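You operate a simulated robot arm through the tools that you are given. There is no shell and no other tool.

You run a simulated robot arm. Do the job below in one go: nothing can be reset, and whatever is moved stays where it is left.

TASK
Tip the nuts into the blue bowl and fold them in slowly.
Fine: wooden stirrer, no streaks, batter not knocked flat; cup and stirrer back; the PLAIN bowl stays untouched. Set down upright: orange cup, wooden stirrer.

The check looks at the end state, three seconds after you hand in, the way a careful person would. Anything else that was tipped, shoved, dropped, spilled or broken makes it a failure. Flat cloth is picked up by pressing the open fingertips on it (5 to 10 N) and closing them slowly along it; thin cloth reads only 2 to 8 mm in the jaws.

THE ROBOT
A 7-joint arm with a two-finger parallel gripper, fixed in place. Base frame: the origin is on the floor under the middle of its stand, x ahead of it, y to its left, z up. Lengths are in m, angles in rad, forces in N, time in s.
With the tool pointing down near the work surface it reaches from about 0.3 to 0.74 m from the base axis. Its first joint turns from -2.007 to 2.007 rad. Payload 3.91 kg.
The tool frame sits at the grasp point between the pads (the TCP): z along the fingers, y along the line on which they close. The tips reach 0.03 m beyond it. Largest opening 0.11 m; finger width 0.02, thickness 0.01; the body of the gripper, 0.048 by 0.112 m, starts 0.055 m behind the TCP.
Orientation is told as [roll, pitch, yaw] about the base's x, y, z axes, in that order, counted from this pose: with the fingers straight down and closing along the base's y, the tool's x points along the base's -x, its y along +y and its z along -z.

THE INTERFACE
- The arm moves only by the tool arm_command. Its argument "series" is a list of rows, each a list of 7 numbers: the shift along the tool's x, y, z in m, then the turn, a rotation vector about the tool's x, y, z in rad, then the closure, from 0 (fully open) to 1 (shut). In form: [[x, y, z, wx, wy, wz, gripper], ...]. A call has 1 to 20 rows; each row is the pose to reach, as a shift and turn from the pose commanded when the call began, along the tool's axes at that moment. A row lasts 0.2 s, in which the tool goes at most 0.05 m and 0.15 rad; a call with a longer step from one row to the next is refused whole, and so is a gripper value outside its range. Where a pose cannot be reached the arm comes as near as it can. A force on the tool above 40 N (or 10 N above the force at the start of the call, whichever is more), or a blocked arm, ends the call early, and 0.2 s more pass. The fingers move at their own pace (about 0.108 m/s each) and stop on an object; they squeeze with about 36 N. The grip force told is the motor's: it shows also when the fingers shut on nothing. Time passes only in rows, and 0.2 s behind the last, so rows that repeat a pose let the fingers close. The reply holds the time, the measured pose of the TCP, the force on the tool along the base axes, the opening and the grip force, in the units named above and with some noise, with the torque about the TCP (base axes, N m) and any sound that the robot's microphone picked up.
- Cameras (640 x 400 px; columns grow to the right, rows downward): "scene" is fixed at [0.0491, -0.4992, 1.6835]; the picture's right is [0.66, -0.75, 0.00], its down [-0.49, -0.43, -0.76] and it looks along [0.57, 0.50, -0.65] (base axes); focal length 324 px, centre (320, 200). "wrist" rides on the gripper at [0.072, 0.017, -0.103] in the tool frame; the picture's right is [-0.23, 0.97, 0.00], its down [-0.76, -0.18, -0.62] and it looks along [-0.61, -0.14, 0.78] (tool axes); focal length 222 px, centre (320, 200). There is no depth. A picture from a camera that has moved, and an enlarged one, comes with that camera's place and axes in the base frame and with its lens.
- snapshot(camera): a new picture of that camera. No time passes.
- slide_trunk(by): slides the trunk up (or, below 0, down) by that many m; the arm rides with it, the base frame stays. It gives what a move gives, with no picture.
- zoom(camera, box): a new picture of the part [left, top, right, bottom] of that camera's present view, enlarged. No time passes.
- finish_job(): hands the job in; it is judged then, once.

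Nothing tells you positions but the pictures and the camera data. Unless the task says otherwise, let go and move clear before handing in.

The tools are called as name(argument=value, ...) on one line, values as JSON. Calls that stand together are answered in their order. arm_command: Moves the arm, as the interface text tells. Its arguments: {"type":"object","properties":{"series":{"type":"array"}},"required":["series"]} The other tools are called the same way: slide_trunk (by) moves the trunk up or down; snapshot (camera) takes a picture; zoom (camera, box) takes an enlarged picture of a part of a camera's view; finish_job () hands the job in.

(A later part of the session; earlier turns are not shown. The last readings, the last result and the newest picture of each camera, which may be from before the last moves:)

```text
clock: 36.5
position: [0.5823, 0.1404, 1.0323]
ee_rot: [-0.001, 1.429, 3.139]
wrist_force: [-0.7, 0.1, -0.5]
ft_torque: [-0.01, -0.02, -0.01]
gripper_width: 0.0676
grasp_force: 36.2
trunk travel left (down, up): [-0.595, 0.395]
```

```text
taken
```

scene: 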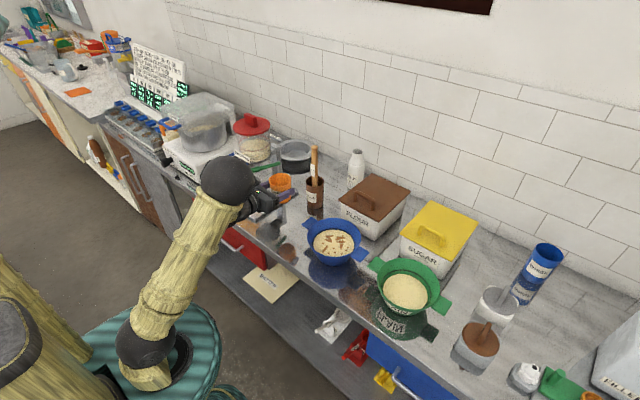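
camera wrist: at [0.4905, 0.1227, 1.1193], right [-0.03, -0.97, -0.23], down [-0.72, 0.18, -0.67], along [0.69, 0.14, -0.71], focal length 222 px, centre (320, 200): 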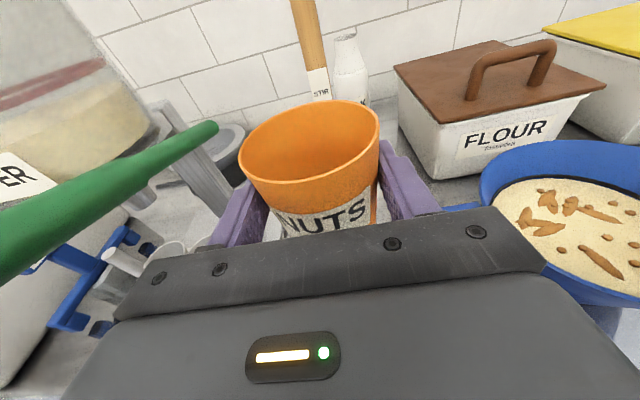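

The hand is back above the home spot at (0.582, 0.140, 1.032), the same height as right after lifting. I'll lower with the trunk to just above contact.

slide_trunk(by=-0.127)

snapshot(camera="wrist")

zoom(camera="scene", box=[190, 150, 390, 290])

```text
clock: 38.1
position: [0.5819, 0.1408, 0.9067]
ee_rot: [0.001, 1.429, 3.138]
wrist_force: [0.1, 0.4, -0.1]
ft_torque: [0.0, -0.01, 0.0]
gripper_width: 0.0676
grasp_force: 36.0
trunk travel left (down, up): [-0.468, 0.522]
```

```text
taken
camera wrist: at [0.4904, 0.1226, 0.9923], right [-0.03, -0.97, -0.22], down [-0.72, 0.18, -0.67], along [0.69, 0.14, -0.71], focal length 222 px, centre (320, 200)
```

wrist: 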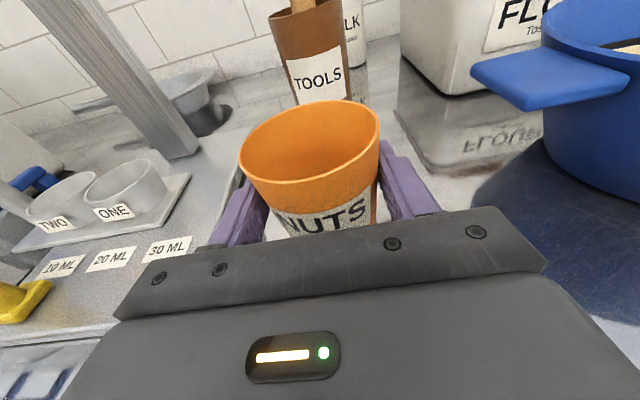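

```text
2.86 times, centred on (290, 220) of scene
camera zoom: at [0.0491, -0.4992, 1.6835], right [0.66, -0.75, 0.0], down [-0.49, -0.43, -0.76], along [0.57, 0.5, -0.65], focal length 925 px, centre (406, 143)
```

zoom: 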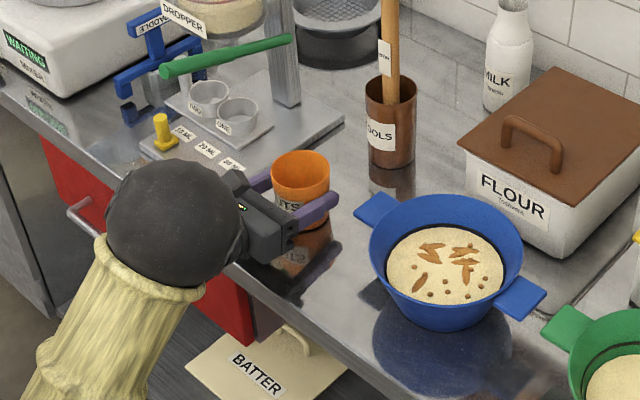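

I'm about 3 mm above the counter. I'll lower the last bit with the arm, watching the force.

arm_command(series=[[-0.0015, 0, 0.0002, 0, 0, 0, 0.5], [-0.003, 0, 0.0004, 0, 0, 0, 0.5], [-0.003, 0, 0.0004, 0, 0, 0, 0.5]])

```text
clock: 38.9
position: [0.583, 0.1396, 0.9038]
ee_rot: [-0.001, 1.432, 3.139]
wrist_force: [0.0, -0.2, 4.2]
ft_torque: [-0.07, -0.14, 0.0]
gripper_width: 0.0676
grasp_force: 36.7
trunk travel left (down, up): [-0.468, 0.522]
```

The counter is carrying the cup now (4 N upward). I'll open the fingers slowly.

arm_command(series=[[0, 0, 0, 0, 0, 0, 0.38], [0, 0, 0, 0, 0, 0, 0.36], [0, 0, 0, 0, 0, 0, 0.3], [0, 0, 0, 0, 0, 0, 0.2], [0, 0, 0, 0, 0, 0, 0.1], [0, 0, 0, 0, 0, 0, 0], [0, 0, 0, 0, 0, 0, 0]])

snapshot(camera="wrist")

```text
clock: 40.5
position: [0.5823, 0.1405, 0.9033]
ee_rot: [0.001, 1.429, 3.14]
wrist_force: [-0.2, 0.3, 0.1]
ft_torque: [0.0, 0.0, -0.01]
gripper_width: 0.11
grasp_force: 0.1
trunk travel left (down, up): [-0.468, 0.522]
```

```text
taken
camera wrist: at [0.4909, 0.1228, 0.9896], right [-0.03, -0.97, -0.23], down [-0.72, 0.18, -0.67], along [0.69, 0.14, -0.71], focal length 222 px, centre (320, 200)
```

wrist: 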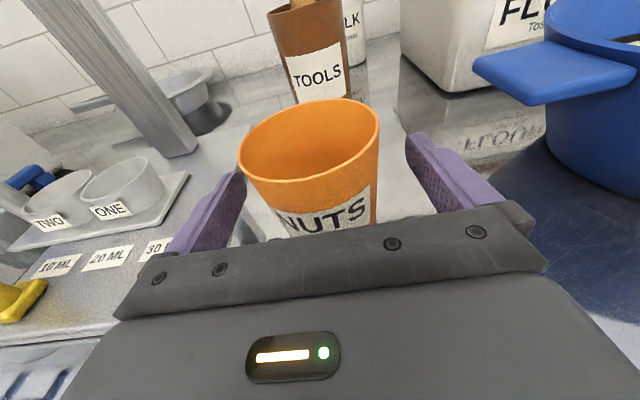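

The cup is released, standing where it came from. I'll back straight out from it.

arm_command(series=[[-0.0014, 0, -0.01, 0, 0, 0, 0], [-0.0028, 0, -0.02, 0, 0, 0, 0], [-0.0042, 0, -0.03, 0, 0, 0, 0], [-0.0056, 0, -0.04, 0, 0, 0, 0], [-0.007, 0, -0.05, 0, 0, 0, 0], [-0.0084, 0, -0.06, 0, 0, 0, 0], [-0.0105, 0, -0.075, 0, 0, 0, 0], [-0.0105, 0, -0.075, 0, 0, 0, 0]])

snapshot(camera="wrist")

snapshot(camera="scene")

```text
clock: 42.3
position: [0.5065, 0.1393, 0.9029]
ee_rot: [0.0, 1.43, 3.141]
wrist_force: [0.8, -0.5, -0.1]
ft_torque: [0.01, -0.01, 0.0]
gripper_width: 0.11
grasp_force: 0.1
trunk travel left (down, up): [-0.468, 0.522]
```

```text
taken
camera wrist: at [0.4148, 0.1225, 0.9887], right [-0.03, -0.97, -0.22], down [-0.72, 0.18, -0.67], along [0.69, 0.14, -0.71], focal length 222 px, centre (320, 200)
```

wrist: 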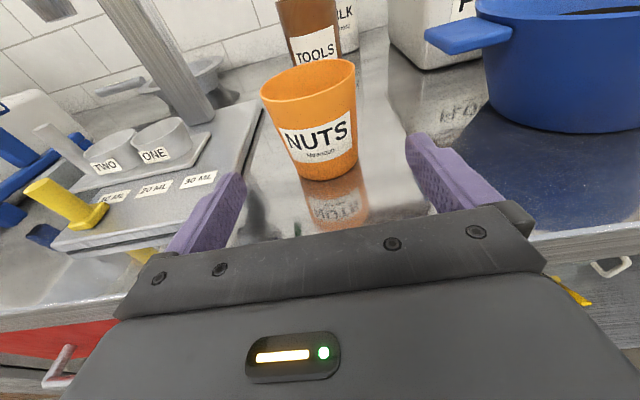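

```text
taken
```

scene: 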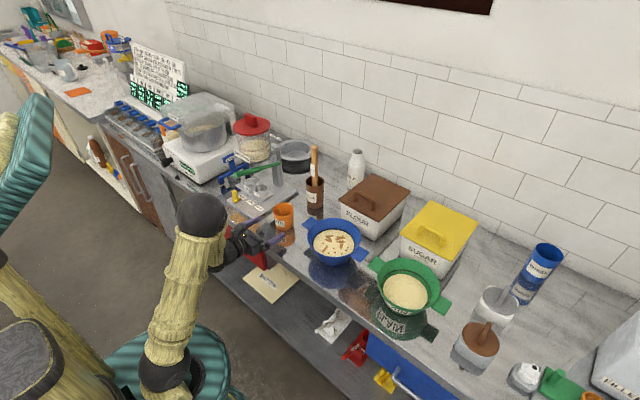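

The cup stands upright and empty at home, and the nuts are all in the blue bowl. Next is the stirrer: I'll raise the trunk well above everything, then turn the tool downward.

slide_trunk(by=0.35)

snapshot(camera="scene")

snapshot(camera="wrist")

```text
clock: 45.7
position: [0.506, 0.1399, 1.2535]
ee_rot: [0.0, 1.429, 3.14]
wrist_force: [-0.5, 0.4, -0.3]
ft_torque: [-0.01, 0.03, -0.02]
gripper_width: 0.1099
grasp_force: 0.0
trunk travel left (down, up): [-0.818, 0.172]
```

```text
taken
```

scene: 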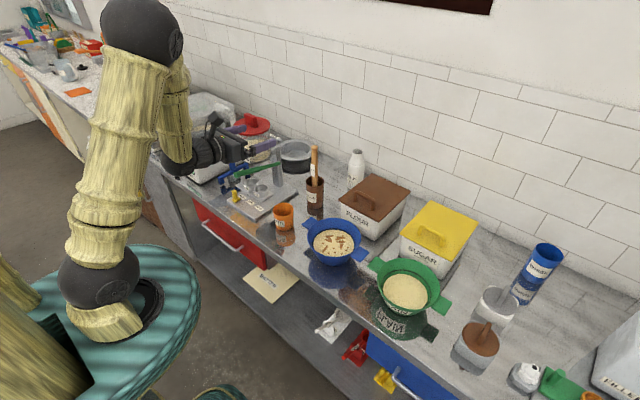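

```text
taken
camera wrist: at [0.4151, 0.1225, 1.3387], right [-0.03, -0.97, -0.22], down [-0.72, 0.18, -0.67], along [0.69, 0.14, -0.71], focal length 222 px, centre (320, 200)
```

wrist: 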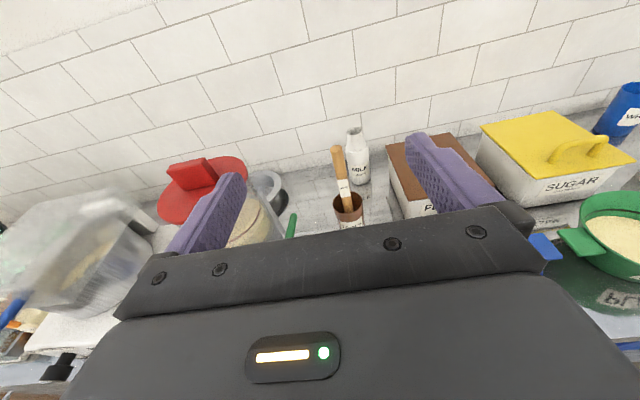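

All clear. I'll zoom in on the stick from both cameras to fix the position and height of its top.

zoom(camera="wrist", box=[300, 120, 400, 240])

zoom(camera="scene", box=[290, 135, 340, 225])

zoom(camera="scene", box=[300, 215, 370, 270])

```text
3.33 times, centred on (350, 180) of wrist
camera zoom: at [0.4151, 0.1225, 1.3387], right [-0.03, -0.97, -0.22], down [-0.72, 0.18, -0.67], along [0.69, 0.14, -0.71], focal length 740 px, centre (220, 267)
```

zoom: 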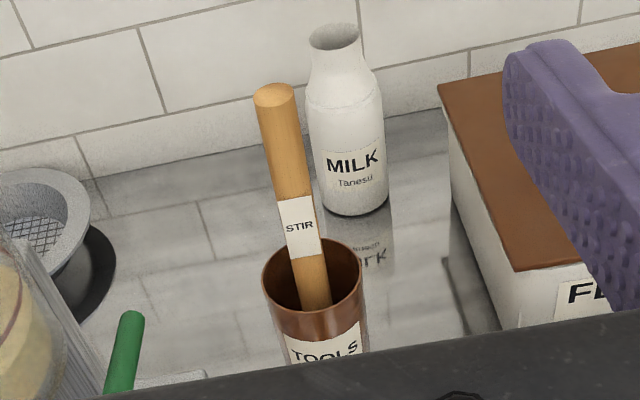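

```text
4.44 times, centred on (315, 180) of scene
camera zoom: at [0.0491, -0.4992, 1.6835], right [0.66, -0.75, 0.0], down [-0.49, -0.43, -0.76], along [0.57, 0.5, -0.65], focal length 1438 px, centre (342, 289)
```

zoom: 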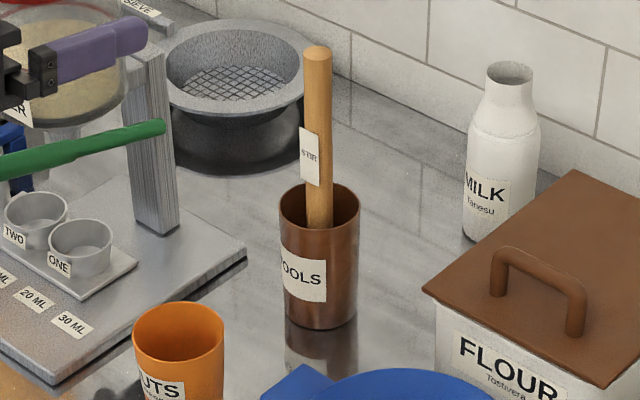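

```text
7.27 times, centred on (335, 242) of scene
camera zoom: at [0.0491, -0.4992, 1.6835], right [0.66, -0.75, 0.0], down [-0.49, -0.43, -0.76], along [0.57, 0.5, -0.65], focal length 2353 px, centre (211, -109)
```

zoom: 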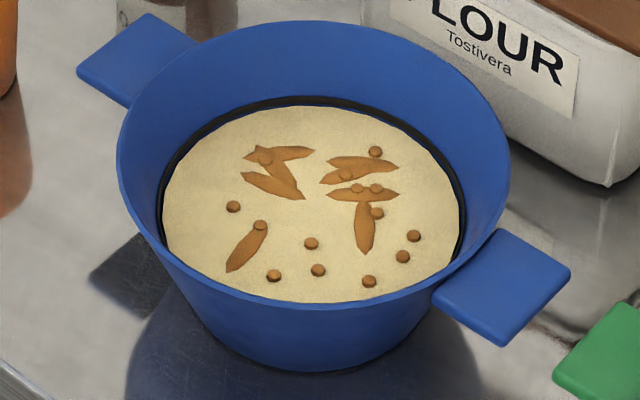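

The stick is vertical at (0.744, 0.135) with its top at z≈1.115, about 21 mm thick. I'll turn the tool straight down while moving forward at a safe height, with the fingers partly closed.

arm_command(series=[[0.0022, 0.0003, 0.0157, 0, -0.12, 0, 0.3], [0.0045, 0.0007, 0.0313, 0, -0.24, 0, 0.4], [0.0067, 0.001, 0.047, 0, -0.36, 0, 0.45], [0.009, 0.0013, 0.0627, 0, -0.48, 0, 0.45], [0.0112, 0.0017, 0.0783, 0, -0.6, 0, 0.45], [0.0135, 0.002, 0.094, 0, -0.72, 0, 0.45], [0.0157, 0.0023, 0.1097, 0, -0.84, 0, 0.45], [0.0179, 0.0027, 0.1253, 0, -0.96, 0, 0.45], [0.0202, 0.003, 0.141, 0, -1.08, 0, 0.45], [0.0224, 0.0033, 0.1567, 0, -1.2, 0, 0.45], [0.0247, 0.0037, 0.1723, 0, -1.32, 0, 0.45], [0.0269, 0.004, 0.188, 0, -1.43, 0, 0.45], [0.0269, 0.004, 0.188, 0, -1.43, 0, 0.45]])

snapshot(camera="scene")

snapshot(camera="wrist")

```text
clock: 48.5
position: [0.6963, 0.1335, 1.2528]
ee_rot: [-0.001, -0.002, 3.143]
wrist_force: [-0.6, 0.4, -0.6]
ft_torque: [0.02, 0.0, -0.01]
gripper_width: 0.0605
grasp_force: 0.1
trunk travel left (down, up): [-0.818, 0.172]
```

```text
taken
```

scene: 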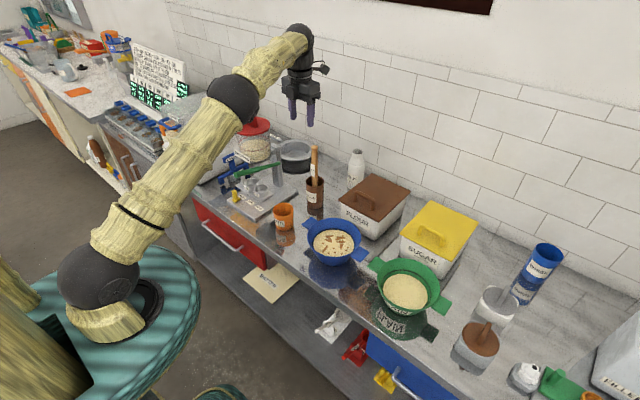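

```text
taken
camera wrist: at [0.7685, 0.1176, 1.3553], right [-0.23, -0.97, 0.0], down [-0.76, 0.18, 0.62], along [-0.61, 0.14, -0.78], focal length 222 px, centre (320, 200)
```

wrist: 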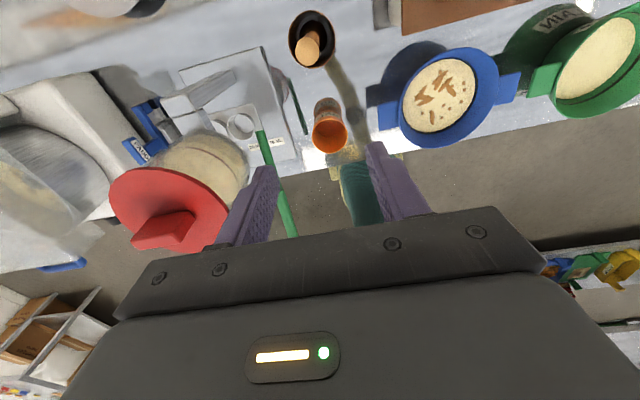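

The tool points straight down at (0.696, 0.134, 1.253) with reach to spare. I'll zoom on the stick in the wrist view to refine its position before moving over it.

zoom(camera="wrist", box=[270, 0, 350, 80])

```text
5.00 times, centred on (310, 40) of wrist
camera zoom: at [0.7685, 0.1176, 1.3553], right [-0.23, -0.97, 0.0], down [-0.76, 0.18, 0.62], along [-0.61, 0.14, -0.78], focal length 1111 px, centre (370, 1000)
```

zoom: 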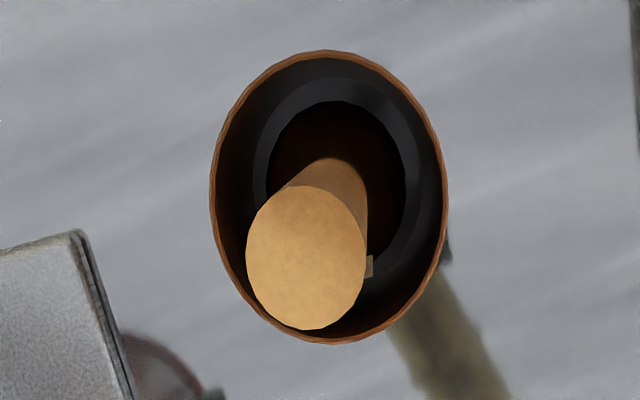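

Different views put the stick at x between 0.744 and 0.752, so I'll move to about 0.748, come down to just above its top, and correct by sight.

arm_command(series=[[0.013, 0, 0, 0, 0, 0, 0.45], [0.026, 0, 0, 0, 0, 0, 0.45], [0.039, 0, 0, 0, 0, 0, 0.45], [0.051, 0, 0, 0, 0, 0, 0.45], [0.051, 0, 0, 0, 0, 0, 0.45]])

slide_trunk(by=-0.085)

snapshot(camera="wrist")

zoom(camera="scene", box=[260, 90, 380, 230])

```text
clock: 49.7
position: [0.7136, 0.1375, 1.2477]
ee_rot: [0.0, 0.0, 3.138]
wrist_force: [-0.4, -1.3, 0.1]
ft_torque: [0.04, 0.01, -0.01]
gripper_width: 0.0604
grasp_force: 0.0
out of reach, approached as far as the arm can: row 2, 3, 4, 5
trunk travel left (down, up): [-0.818, 0.172]
```

```text
clock: 50.9
position: [0.7133, 0.1379, 1.1629]
ee_rot: [0.0, -0.003, 3.139]
wrist_force: [-0.3, -0.3, 0.4]
ft_torque: [-0.02, 0.0, -0.01]
gripper_width: 0.0608
grasp_force: 0.1
trunk travel left (down, up): [-0.733, 0.257]
```

```text
taken
camera wrist: at [0.7871, 0.121, 1.266], right [-0.23, -0.97, 0.0], down [-0.76, 0.18, 0.62], along [-0.61, 0.14, -0.78], focal length 222 px, centre (320, 200)
```

wrist: 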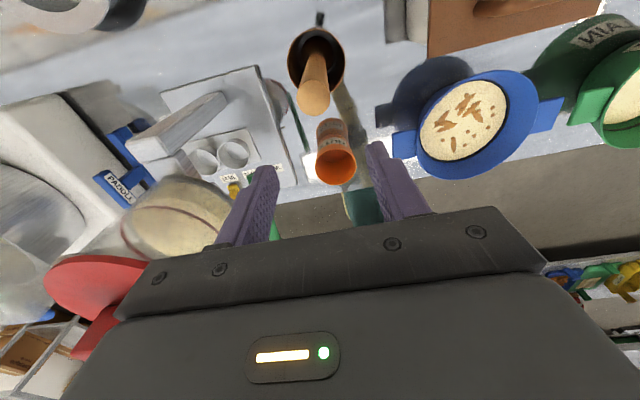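

```text
2.86 times, centred on (320, 160) of scene
camera zoom: at [0.0491, -0.4992, 1.6835], right [0.66, -0.75, 0.0], down [-0.49, -0.43, -0.76], along [0.57, 0.5, -0.65], focal length 925 px, centre (320, 314)
```

zoom: 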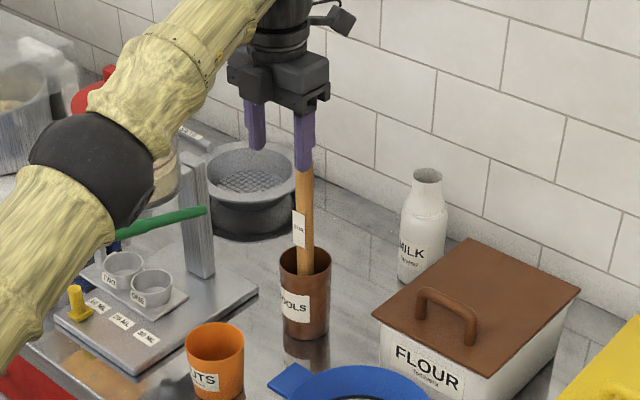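

At this trunk height the arm is stretched too steeply and stops at x=0.714. I'll raise the trunk and let the arm reach lower relative to its shoulder, which gives more forward reach.

slide_trunk(by=0.22)

arm_command(series=[[0, 0.0, 0.015, 0, 0, 0, 0.45], [0, 0.001, 0.03, 0, 0, 0, 0.45], [0.0, 0.001, 0.045, 0, 0, 0, 0.45], [0.0, 0.002, 0.06, 0, 0, 0, 0.45], [0.0, 0.002, 0.075, 0, 0, 0, 0.45], [0.0, 0.003, 0.09, 0, 0, 0, 0.45], [0.0, 0.003, 0.105, 0, 0, 0, 0.45], [0.0, 0.004, 0.12, 0, 0, 0, 0.45], [0.0, 0.004, 0.135, 0, 0, 0, 0.45], [0.0, 0.004, 0.15, 0, 0, 0, 0.45], [0.0, 0.004, 0.165, 0, 0, 0, 0.45], [0.0, 0.004, 0.18, 0, 0, 0, 0.45], [0.0, 0.004, 0.19, 0, 0, 0, 0.45], [0.0, 0.004, 0.19, 0, 0, 0, 0.45]])

snapshot(camera="scene")

```text
clock: 53.2
position: [0.7144, 0.1384, 1.3825]
ee_rot: [0.002, -0.001, 3.139]
wrist_force: [0.0, -1.1, -0.3]
ft_torque: [0.0, 0.0, 0.03]
gripper_width: 0.0605
grasp_force: 0.1
trunk travel left (down, up): [-0.953, 0.037]
```

```text
clock: 56.2
position: [0.7143, 0.1352, 1.1933]
ee_rot: [0.0, -0.003, 3.14]
wrist_force: [-0.1, 0.7, 0.1]
ft_torque: [0.0, 0.0, 0.01]
gripper_width: 0.0605
grasp_force: 0.1
trunk travel left (down, up): [-0.953, 0.037]
```

```text
taken
```

scene: 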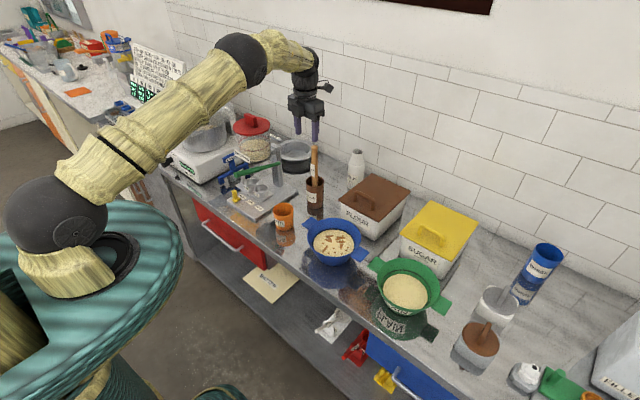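

There's more slack now; TCP at (0.714, 0.135, 1.193). I'll move forward to x≈0.748.

arm_command(series=[[0.011, 0, 0, 0, 0, 0, 0.45], [0.022, 0, 0, 0, 0, 0, 0.45], [0.034, 0, 0, 0, 0, 0, 0.45], [0.034, 0, 0, 0, 0, 0, 0.45]])

snapshot(camera="wrist")

zoom(camera="scene", box=[260, 90, 380, 230])

```text
clock: 57.2
position: [0.7472, 0.1341, 1.1935]
ee_rot: [0.0, 0.0, 3.14]
wrist_force: [0.2, -0.1, -0.9]
ft_torque: [0.03, 0.0, 0.02]
gripper_width: 0.0606
grasp_force: 0.0
trunk travel left (down, up): [-0.953, 0.037]
```

```text
taken
camera wrist: at [0.8199, 0.1164, 1.2966], right [-0.23, -0.97, 0.0], down [-0.76, 0.18, 0.62], along [-0.61, 0.14, -0.78], focal length 222 px, centre (320, 200)
```

wrist: 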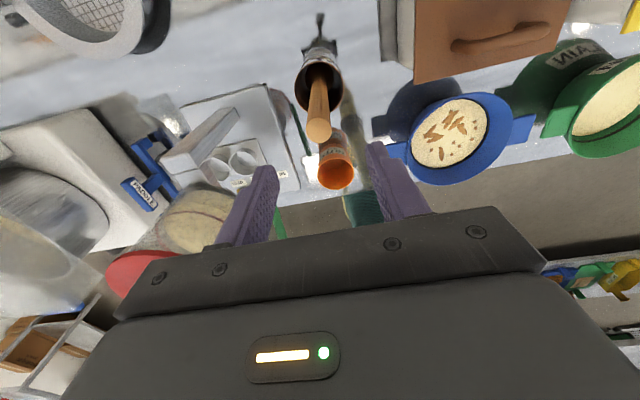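

```text
2.86 times, centred on (320, 160) of scene
camera zoom: at [0.0491, -0.4992, 1.6835], right [0.66, -0.75, 0.0], down [-0.49, -0.43, -0.76], along [0.57, 0.5, -0.65], focal length 925 px, centre (320, 314)
```

zoom: 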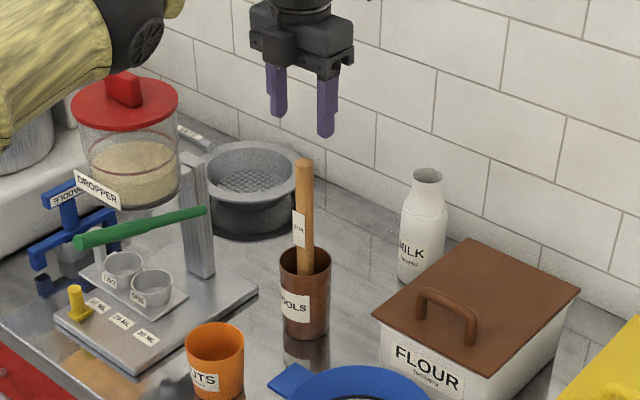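

The stick top appears nearly under the TCP: my corrected estimate is (0.749, 0.134). I'll come down so the tips are just above the stick top and check again.

slide_trunk(by=-0.042)

zoom(camera="wrist", box=[200, 60, 440, 220])

zoom(camera="scene", box=[270, 100, 350, 200])

```text
clock: 58.1
position: [0.7476, 0.1345, 1.1512]
ee_rot: [0.002, 0.001, 3.139]
wrist_force: [0.0, -0.9, 0.4]
ft_torque: [-0.01, 0.01, -0.01]
gripper_width: 0.0607
grasp_force: 0.2
trunk travel left (down, up): [-0.911, 0.079]
```

```text
2.50 times, centred on (320, 140) of wrist
camera zoom: at [0.8201, 0.1167, 1.2543], right [-0.23, -0.97, 0.0], down [-0.76, 0.18, 0.62], along [-0.61, 0.14, -0.78], focal length 555 px, centre (320, 350)
```

zoom: 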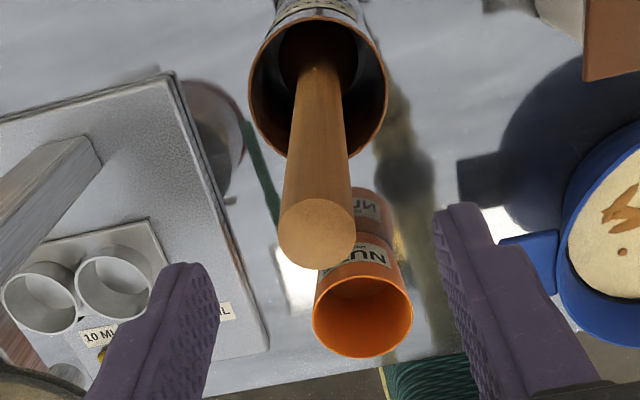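

```text
4.00 times, centred on (310, 150) of scene
camera zoom: at [0.0491, -0.4992, 1.6835], right [0.66, -0.75, 0.0], down [-0.49, -0.43, -0.76], along [0.57, 0.5, -0.65], focal length 1294 px, centre (360, 400)
```

zoom: 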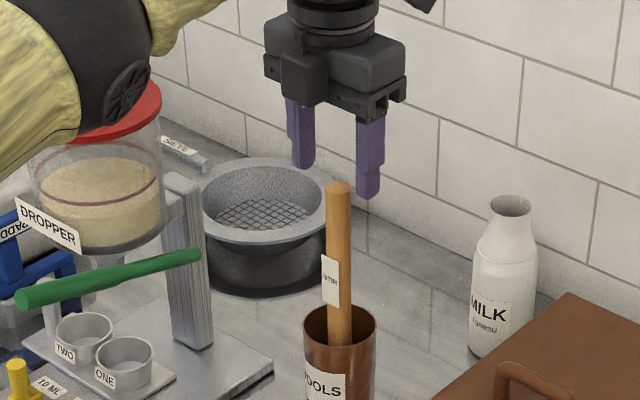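

The stick is centred between the fingers (within 1–2 mm). I'll lower the fingers around it, leaving about 15 mm between the palm and its top.

slide_trunk(by=-0.078)

zoom(camera="wrist", box=[200, 60, 440, 220])

zoom(camera="scene", box=[270, 100, 350, 200])

```text
clock: 59.2
position: [0.7461, 0.1341, 1.0736]
ee_rot: [-0.001, 0.0, 3.14]
wrist_force: [0.5, -0.3, 0.3]
ft_torque: [0.04, 0.01, -0.02]
gripper_width: 0.0605
grasp_force: 0.0
trunk travel left (down, up): [-0.833, 0.157]
```

```text
2.50 times, centred on (320, 140) of wrist
camera zoom: at [0.8202, 0.1167, 1.1763], right [-0.23, -0.97, 0.0], down [-0.76, 0.18, 0.62], along [-0.61, 0.14, -0.78], focal length 555 px, centre (320, 350)
```

zoom: 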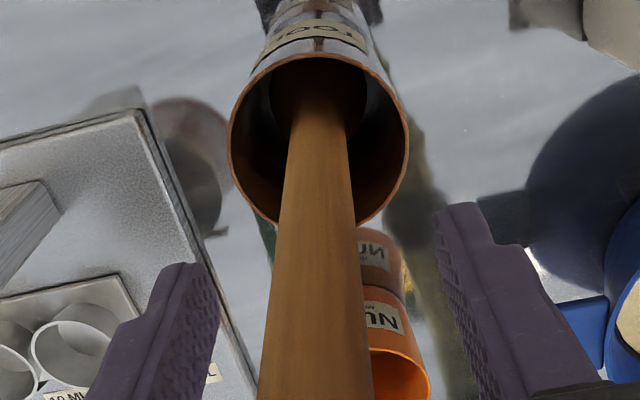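

```text
4.00 times, centred on (310, 150) of scene
camera zoom: at [0.0491, -0.4992, 1.6835], right [0.66, -0.75, 0.0], down [-0.49, -0.43, -0.76], along [0.57, 0.5, -0.65], focal length 1294 px, centre (360, 400)
```

zoom: 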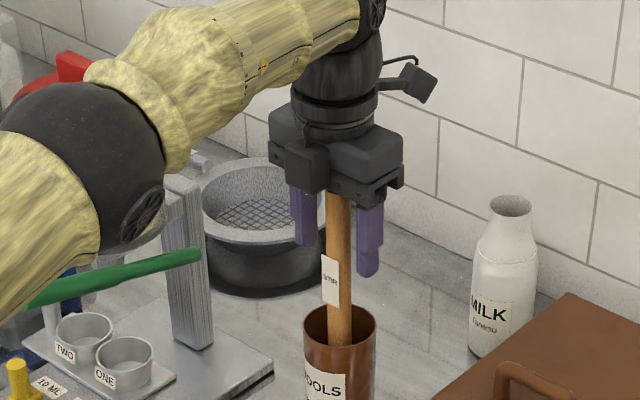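

The fingers straddle the stick well, and I estimate the elbow clears the green bar by about 6 cm. I'll close on the stick gently.

arm_command(series=[[0, 0, 0, 0, 0, 0, 0.6], [0, 0, 0, 0, 0, 0, 0.7], [0, 0, 0, 0, 0, 0, 0.78], [0, 0, 0, 0, 0, 0, 0.85], [0, 0, 0, 0, 0, 0, 0.9], [0, 0, 0, 0, 0, 0, 0.9], [0, 0, 0, 0, 0, 0, 0.9]])

snapshot(camera="wrist")

```text
clock: 60.8
position: [0.7475, 0.1335, 1.0734]
ee_rot: [-0.001, -0.002, 3.138]
wrist_force: [0.2, 0.1, -0.2]
ft_torque: [0.04, -0.02, 0.0]
gripper_width: 0.021
grasp_force: 35.9
trunk travel left (down, up): [-0.833, 0.157]
```

```text
taken
camera wrist: at [0.8203, 0.1167, 1.1762], right [-0.23, -0.97, 0.0], down [-0.76, 0.18, 0.62], along [-0.61, 0.14, -0.78], focal length 222 px, centre (320, 200)
```

wrist: 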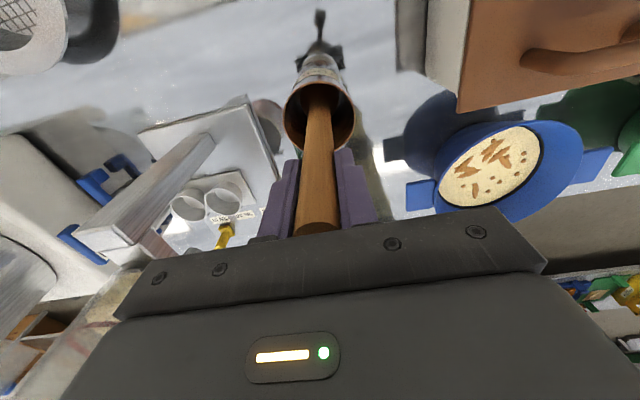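

Stick gripped at 21 mm. I'll lift slowly, first a little, to see that the crock doesn't come along.

slide_trunk(by=0.03)

zoom(camera="scene", box=[270, 100, 350, 220])

snapshot(camera="wrist")

```text
clock: 61.6
position: [0.7465, 0.1343, 1.1035]
ee_rot: [0.001, -0.001, 3.138]
wrist_force: [0.6, -0.5, -1.0]
ft_torque: [0.05, 0.03, -0.02]
gripper_width: 0.0211
grasp_force: 36.5
trunk travel left (down, up): [-0.863, 0.127]
```

```text
3.33 times, centred on (310, 160) of scene
camera zoom: at [0.0491, -0.4992, 1.6835], right [0.66, -0.75, 0.0], down [-0.49, -0.43, -0.76], along [0.57, 0.5, -0.65], focal length 1079 px, centre (353, 333)
```

zoom: 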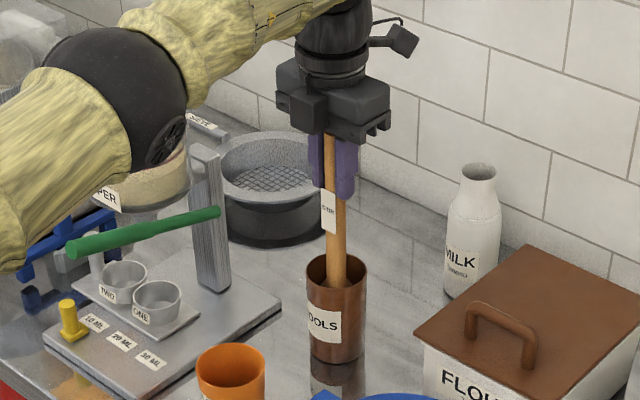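

```text
taken
camera wrist: at [0.8206, 0.1169, 1.2059], right [-0.23, -0.97, 0.0], down [-0.76, 0.18, 0.62], along [-0.61, 0.14, -0.78], focal length 222 px, centre (320, 200)
```

wrist: 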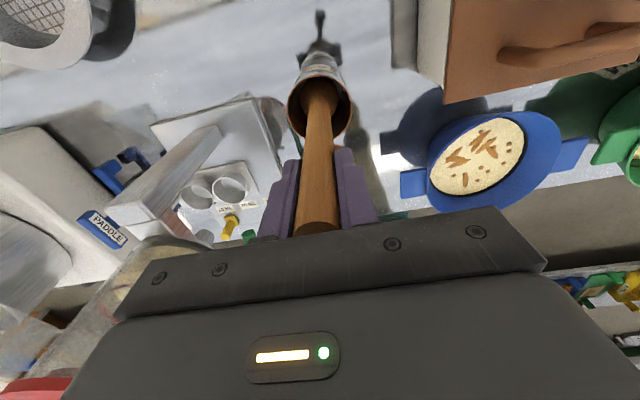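

The stick rises and the crock stays on the counter. I'll continue lifting until the lower end is above the crock's rim.

slide_trunk(by=0.115)

zoom(camera="scene", box=[270, 70, 370, 220])

snapshot(camera="wrist")

```text
clock: 63.0
position: [0.7464, 0.1343, 1.2184]
ee_rot: [0.0, -0.003, 3.141]
wrist_force: [-0.2, 0.0, -0.3]
ft_torque: [0.06, 0.02, 0.02]
gripper_width: 0.0211
grasp_force: 35.8
trunk travel left (down, up): [-0.978, 0.012]
```

```text
2.67 times, centred on (320, 145) of scene
camera zoom: at [0.0491, -0.4992, 1.6835], right [0.66, -0.75, 0.0], down [-0.49, -0.43, -0.76], along [0.57, 0.5, -0.65], focal length 863 px, centre (320, 347)
```

zoom: 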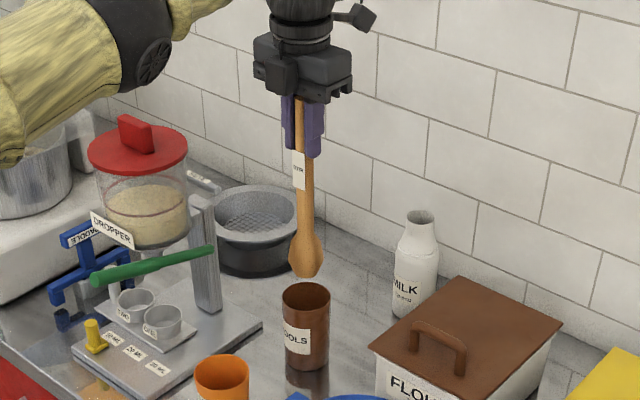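

```text
taken
camera wrist: at [0.8206, 0.1169, 1.3208], right [-0.23, -0.97, 0.0], down [-0.76, 0.18, 0.62], along [-0.61, 0.14, -0.78], focal length 222 px, centre (320, 200)
```

wrist: 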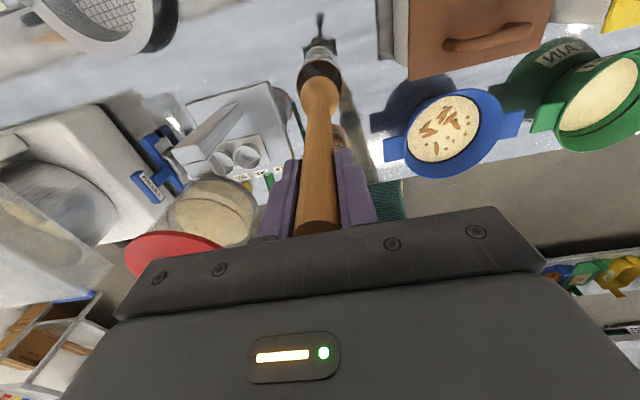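

The stirrer has a broad wooden end about 42 mm wide; its tip is about 0.21 m below the TCP, clear of the crock rim. I'll carry it over to the blue bowl.

arm_command(series=[[-0.01, 0.003, 0, 0, 0, 0, 0.9], [-0.022, 0.01, 0, 0, 0, 0, 0.9], [-0.034, 0.02, 0, 0, 0, 0, 0.9], [-0.046, 0.032, 0, 0, 0, 0, 0.9], [-0.058, 0.045, 0, 0, 0, 0, 0.9], [-0.07, 0.058, 0, 0, 0, 0, 0.9], [-0.08, 0.072, 0, 0, 0, 0, 0.9], [-0.09, 0.086, 0, 0, 0, 0, 0.9], [-0.099, 0.1, 0, 0, 0, 0, 0.9], [-0.107, 0.115, 0, 0, 0, 0, 0.9], [-0.115, 0.13, 0, 0, 0, 0, 0.9], [-0.122, 0.145, 0, 0, 0, 0, 0.9], [-0.128, 0.16, 0, 0, 0, 0, 0.9], [-0.133, 0.175, 0, 0, 0, 0, 0.9], [-0.138, 0.19, 0, 0, 0, 0, 0.9], [-0.141, 0.202, 0, 0, 0, 0, 0.9], [-0.141, 0.208, 0, 0, 0, 0, 0.9], [-0.141, 0.208, 0, 0, 0, 0, 0.9]])

snapshot(camera="scene")

snapshot(camera="wrist")

```text
clock: 66.8
position: [0.6067, -0.0746, 1.2171]
ee_rot: [0.001, -0.002, 3.14]
wrist_force: [0.1, 0.3, -1.0]
ft_torque: [0.05, 0.0, -0.01]
gripper_width: 0.0207
grasp_force: 35.8
trunk travel left (down, up): [-0.978, 0.012]
```

```text
taken
```

scene: 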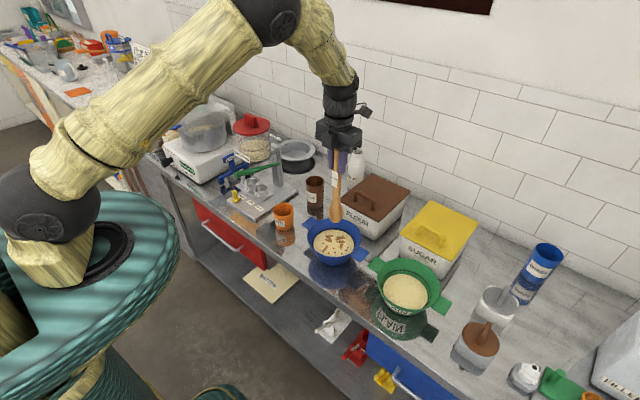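

```text
taken
camera wrist: at [0.6798, -0.0916, 1.3211], right [-0.23, -0.97, 0.0], down [-0.76, 0.18, 0.62], along [-0.61, 0.14, -0.78], focal length 222 px, centre (320, 200)
```

wrist: 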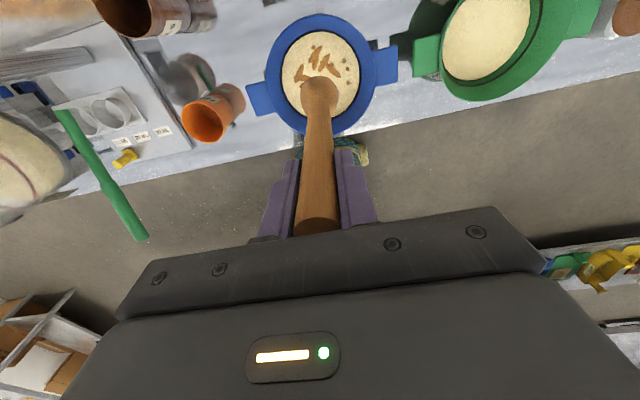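

The stirrer hangs over the bowl. I'll zoom in on both views to check the centring before going down.

zoom(camera="wrist", box=[240, 0, 410, 140])

zoom(camera="scene", box=[280, 140, 400, 280])

```text
2.86 times, centred on (325, 70) of wrist
camera zoom: at [0.6798, -0.0916, 1.3211], right [-0.23, -0.97, 0.0], down [-0.76, 0.18, 0.62], along [-0.61, 0.14, -0.78], focal length 635 px, centre (306, 571)
```

zoom: 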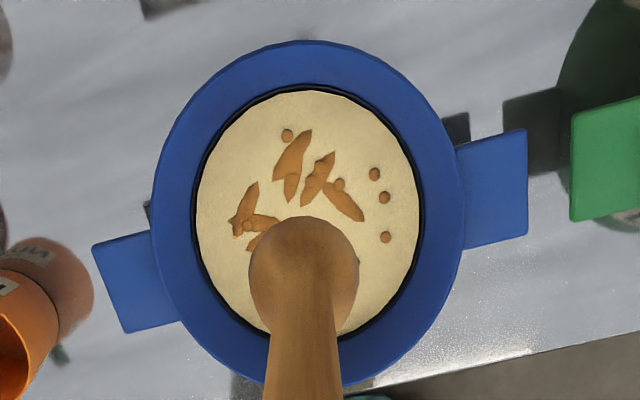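

```text
2.86 times, centred on (340, 210) of scene
camera zoom: at [0.0491, -0.4992, 1.6835], right [0.66, -0.75, 0.0], down [-0.49, -0.43, -0.76], along [0.57, 0.5, -0.65], focal length 925 px, centre (263, 171)
```

zoom: 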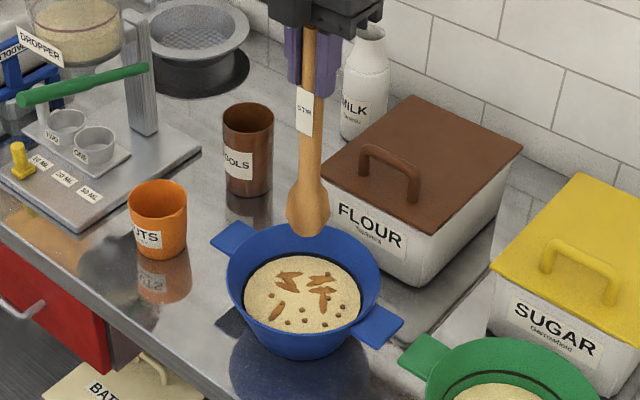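

The bowl's centre is about (0.607, -0.076), nearly under the stirrer. I'll lower with the trunk to just above the batter, then enter slowly with the arm.

slide_trunk(by=-0.088)

zoom(camera="wrist", box=[220, 0, 430, 160])

zoom(camera="scene", box=[280, 160, 400, 280])

```text
clock: 68.1
position: [0.6061, -0.0742, 1.1297]
ee_rot: [0.001, -0.003, 3.14]
wrist_force: [0.2, 0.0, -1.4]
ft_torque: [-0.04, 0.01, 0.01]
gripper_width: 0.021
grasp_force: 36.2
trunk travel left (down, up): [-0.89, 0.1]
```

```text
2.50 times, centred on (325, 80) of wrist
camera zoom: at [0.6797, -0.0915, 1.2332], right [-0.23, -0.97, 0.0], down [-0.76, 0.18, 0.62], along [-0.61, 0.14, -0.78], focal length 555 px, centre (308, 500)
```

zoom: 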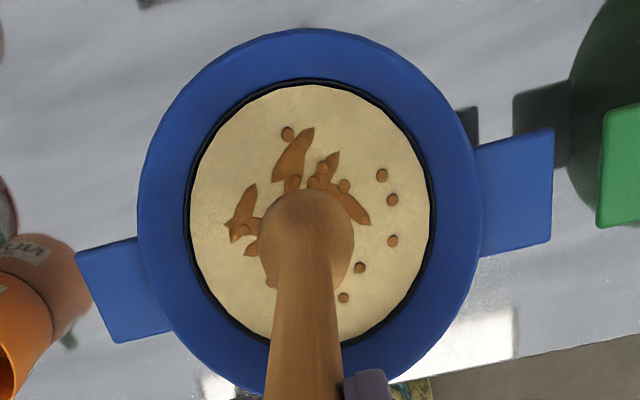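

```text
3.33 times, centred on (340, 220) of scene
camera zoom: at [0.0491, -0.4992, 1.6835], right [0.66, -0.75, 0.0], down [-0.49, -0.43, -0.76], along [0.57, 0.5, -0.65], focal length 1079 px, centre (253, 133)
```

zoom: 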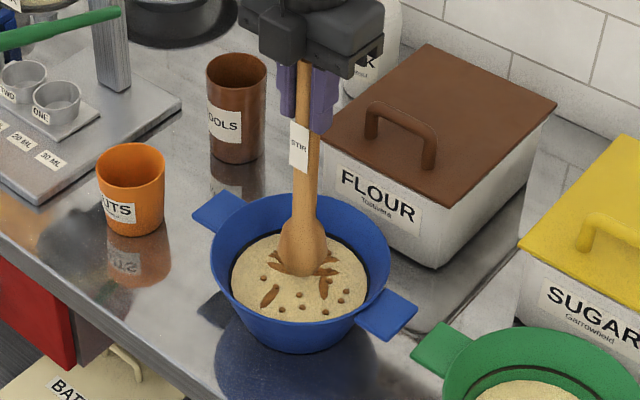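

The tip is just above the centre of the batter. I'll lower it in slowly, about 2 cm/s, watching the force.

arm_command(series=[[0, 0, 0.004, 0, 0, 0, 0.9], [0, 0, 0.008, 0, 0, 0, 0.9], [0, 0, 0.012, 0, 0, 0, 0.9], [0, 0, 0.016, 0, 0, 0, 0.9], [0, 0, 0.02, 0, 0, 0, 0.9], [0, 0, 0.024, 0, 0, 0, 0.9], [0, 0, 0.028, 0, 0, 0, 0.9], [0, 0, 0.032, 0, 0, 0, 0.9], [0, 0, 0.032, 0, 0, 0, 0.9]])

zoom(camera="wrist", box=[220, 0, 430, 160])

zoom(camera="scene", box=[290, 190, 380, 280])

```text
clock: 70.1
position: [0.6071, -0.0742, 1.0977]
ee_rot: [-0.001, -0.001, 3.14]
wrist_force: [0.4, -0.8, -0.4]
ft_torque: [-0.04, 0.0, 0.02]
gripper_width: 0.0208
grasp_force: 36.1
trunk travel left (down, up): [-0.89, 0.1]
```

```text
2.50 times, centred on (325, 80) of wrist
camera zoom: at [0.68, -0.0916, 1.2013], right [-0.23, -0.97, 0.0], down [-0.76, 0.18, 0.62], along [-0.61, 0.14, -0.78], focal length 555 px, centre (308, 500)
```

zoom: 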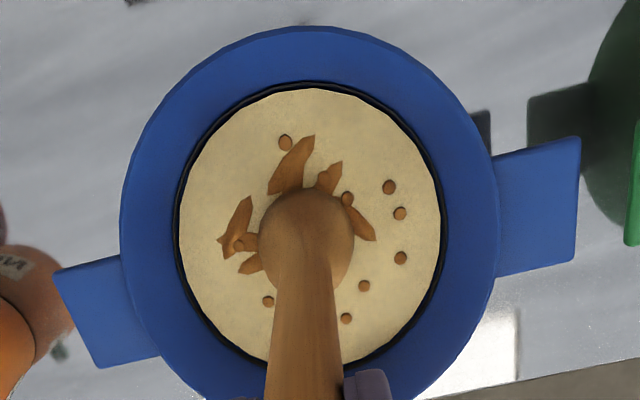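

```text
4.44 times, centred on (335, 235) of scene
camera zoom: at [0.0491, -0.4992, 1.6835], right [0.66, -0.75, 0.0], down [-0.49, -0.43, -0.76], along [0.57, 0.5, -0.65], focal length 1438 px, centre (253, 44)
```

zoom: 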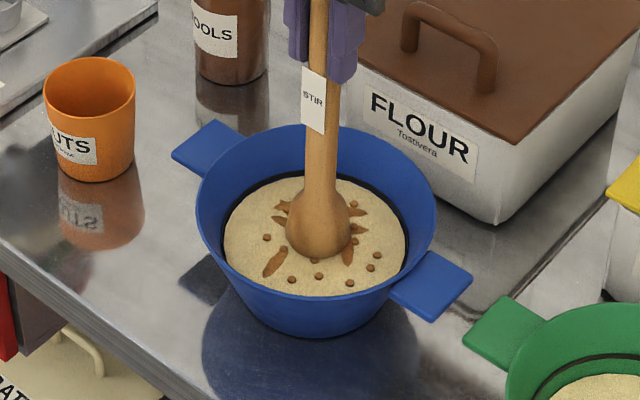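

The stirrer's end is in the batter with no notable force. I'll go a little deeper and begin slow circles of about 22 mm radius at roughly 4 cm/s.

arm_command(series=[[0, 0.001, 0.004, 0, 0, 0, 0.9], [0, 0.002, 0.008, 0, 0, 0, 0.9], [0.008, 0.002, 0.008, 0, 0, 0, 0.9], [0.015, 0.002, 0.008, 0, 0, 0, 0.9], [0.022, 0.002, 0.008, 0, 0, 0, 0.9], [0.0207, 0.0095, 0.008, 0, 0, 0, 0.9], [0.0169, 0.0161, 0.008, 0, 0, 0, 0.9], [0.011, 0.0211, 0.008, 0, 0, 0, 0.9], [0.0038, 0.0237, 0.008, 0, 0, 0, 0.9], [-0.0038, 0.0237, 0.008, 0, 0, 0, 0.9], [-0.011, 0.0211, 0.008, 0, 0, 0, 0.9], [-0.0169, 0.0161, 0.008, 0, 0, 0, 0.9], [-0.0207, 0.0095, 0.008, 0, 0, 0, 0.9], [-0.022, 0.002, 0.008, 0, 0, 0, 0.9], [-0.0207, -0.0055, 0.008, 0, 0, 0, 0.9], [-0.0169, -0.0121, 0.008, 0, 0, 0, 0.9], [-0.011, -0.0171, 0.008, 0, 0, 0, 0.9], [-0.0038, -0.0197, 0.008, 0, 0, 0, 0.9], [0.0038, -0.0197, 0.008, 0, 0, 0, 0.9], [0.011, -0.0171, 0.008, 0, 0, 0, 0.9]])

zoom(camera="wrist", box=[220, 0, 430, 160])

zoom(camera="scene", box=[290, 190, 380, 280])

```text
clock: 74.3
position: [0.6179, -0.0575, 1.0893]
ee_rot: [0.0, -0.002, 3.14]
wrist_force: [-0.1, -0.1, -0.7]
ft_torque: [0.01, -0.03, -0.01]
gripper_width: 0.0209
grasp_force: 36.0
trunk travel left (down, up): [-0.89, 0.1]
```

```text
2.50 times, centred on (325, 80) of wrist
camera zoom: at [0.6912, -0.0751, 1.1923], right [-0.23, -0.97, 0.0], down [-0.76, 0.18, 0.62], along [-0.61, 0.14, -0.78], focal length 555 px, centre (308, 500)
```

zoom: 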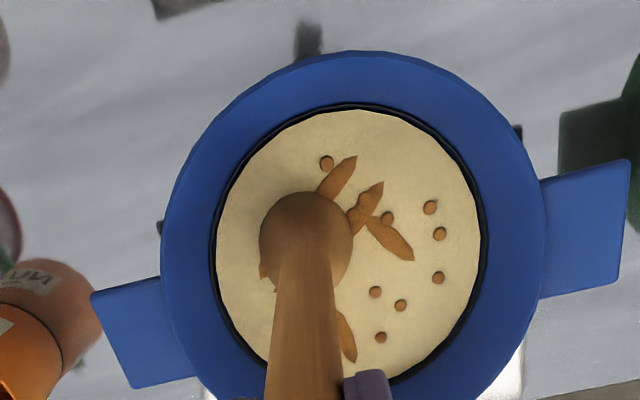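

```text
4.44 times, centred on (335, 235) of scene
camera zoom: at [0.0491, -0.4992, 1.6835], right [0.66, -0.75, 0.0], down [-0.49, -0.43, -0.76], along [0.57, 0.5, -0.65], focal length 1438 px, centre (253, 44)
```

zoom: 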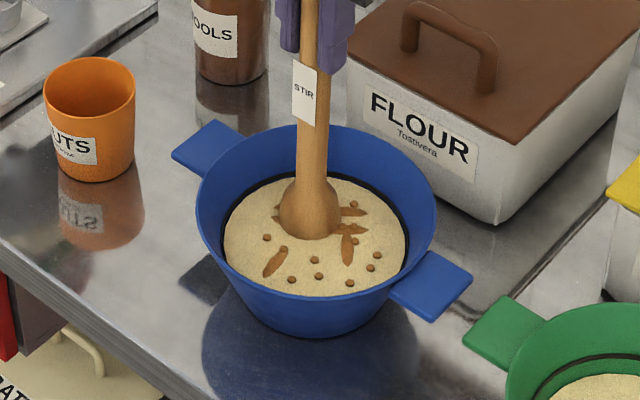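

The nuts still lie on the surface after one turn, and forces are near zero. I'll continue with slightly wider slow circles, then look again.

arm_command(series=[[0.0072, 0.0027, 0, 0, 0, 0, 0.9], [0.0137, 0.0081, 0, 0, 0, 0, 0.9], [0.0159, 0.0163, 0, 0, 0, 0, 0.9], [0.0154, 0.0247, 0, 0, 0, 0, 0.9], [0.0124, 0.0326, 0, 0, 0, 0, 0.9], [0.0071, 0.0392, 0, 0, 0, 0, 0.9], [0, 0.0438, 0, 0, 0, 0, 0.9], [-0.0082, 0.046, 0, 0, 0, 0, 0.9], [-0.0166, 0.0455, 0, 0, 0, 0, 0.9], [-0.0245, 0.0425, 0, 0, 0, 0, 0.9], [-0.0311, 0.0372, 0, 0, 0, 0, 0.9], [-0.0357, 0.0301, 0, 0, 0, 0, 0.9], [-0.0379, 0.0219, 0, 0, 0, 0, 0.9], [-0.0374, 0.0135, 0, 0, 0, 0, 0.9], [-0.0344, 0.0056, 0, 0, 0, 0, 0.9], [-0.0291, -0.001, 0, 0, 0, 0, 0.9], [-0.022, -0.0056, 0, 0, 0, 0, 0.9], [-0.0138, -0.0078, 0, 0, 0, 0, 0.9], [-0.0054, -0.0073, 0, 0, 0, 0, 0.9], [0.0025, -0.0043, 0, 0, 0, 0, 0.9]])

zoom(camera="wrist", box=[220, 0, 430, 160])

zoom(camera="scene", box=[290, 190, 380, 280])

```text
clock: 78.5
position: [0.6198, -0.0526, 1.0901]
ee_rot: [-0.001, -0.002, 3.139]
wrist_force: [0.4, -0.1, -0.8]
ft_torque: [-0.02, 0.01, 0.02]
gripper_width: 0.0208
grasp_force: 35.7
trunk travel left (down, up): [-0.89, 0.1]
```

```text
2.50 times, centred on (325, 80) of wrist
camera zoom: at [0.6928, -0.0705, 1.1929], right [-0.23, -0.97, 0.0], down [-0.76, 0.18, 0.62], along [-0.61, 0.14, -0.78], focal length 555 px, centre (308, 500)
```

zoom: 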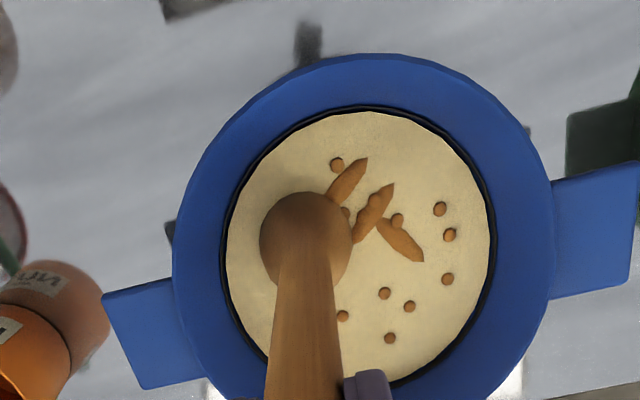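

```text
4.44 times, centred on (335, 235) of scene
camera zoom: at [0.0491, -0.4992, 1.6835], right [0.66, -0.75, 0.0], down [-0.49, -0.43, -0.76], along [0.57, 0.5, -0.65], focal length 1438 px, centre (253, 44)
```

zoom: 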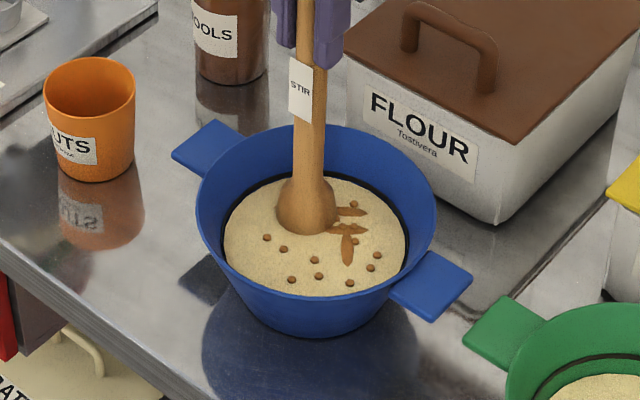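

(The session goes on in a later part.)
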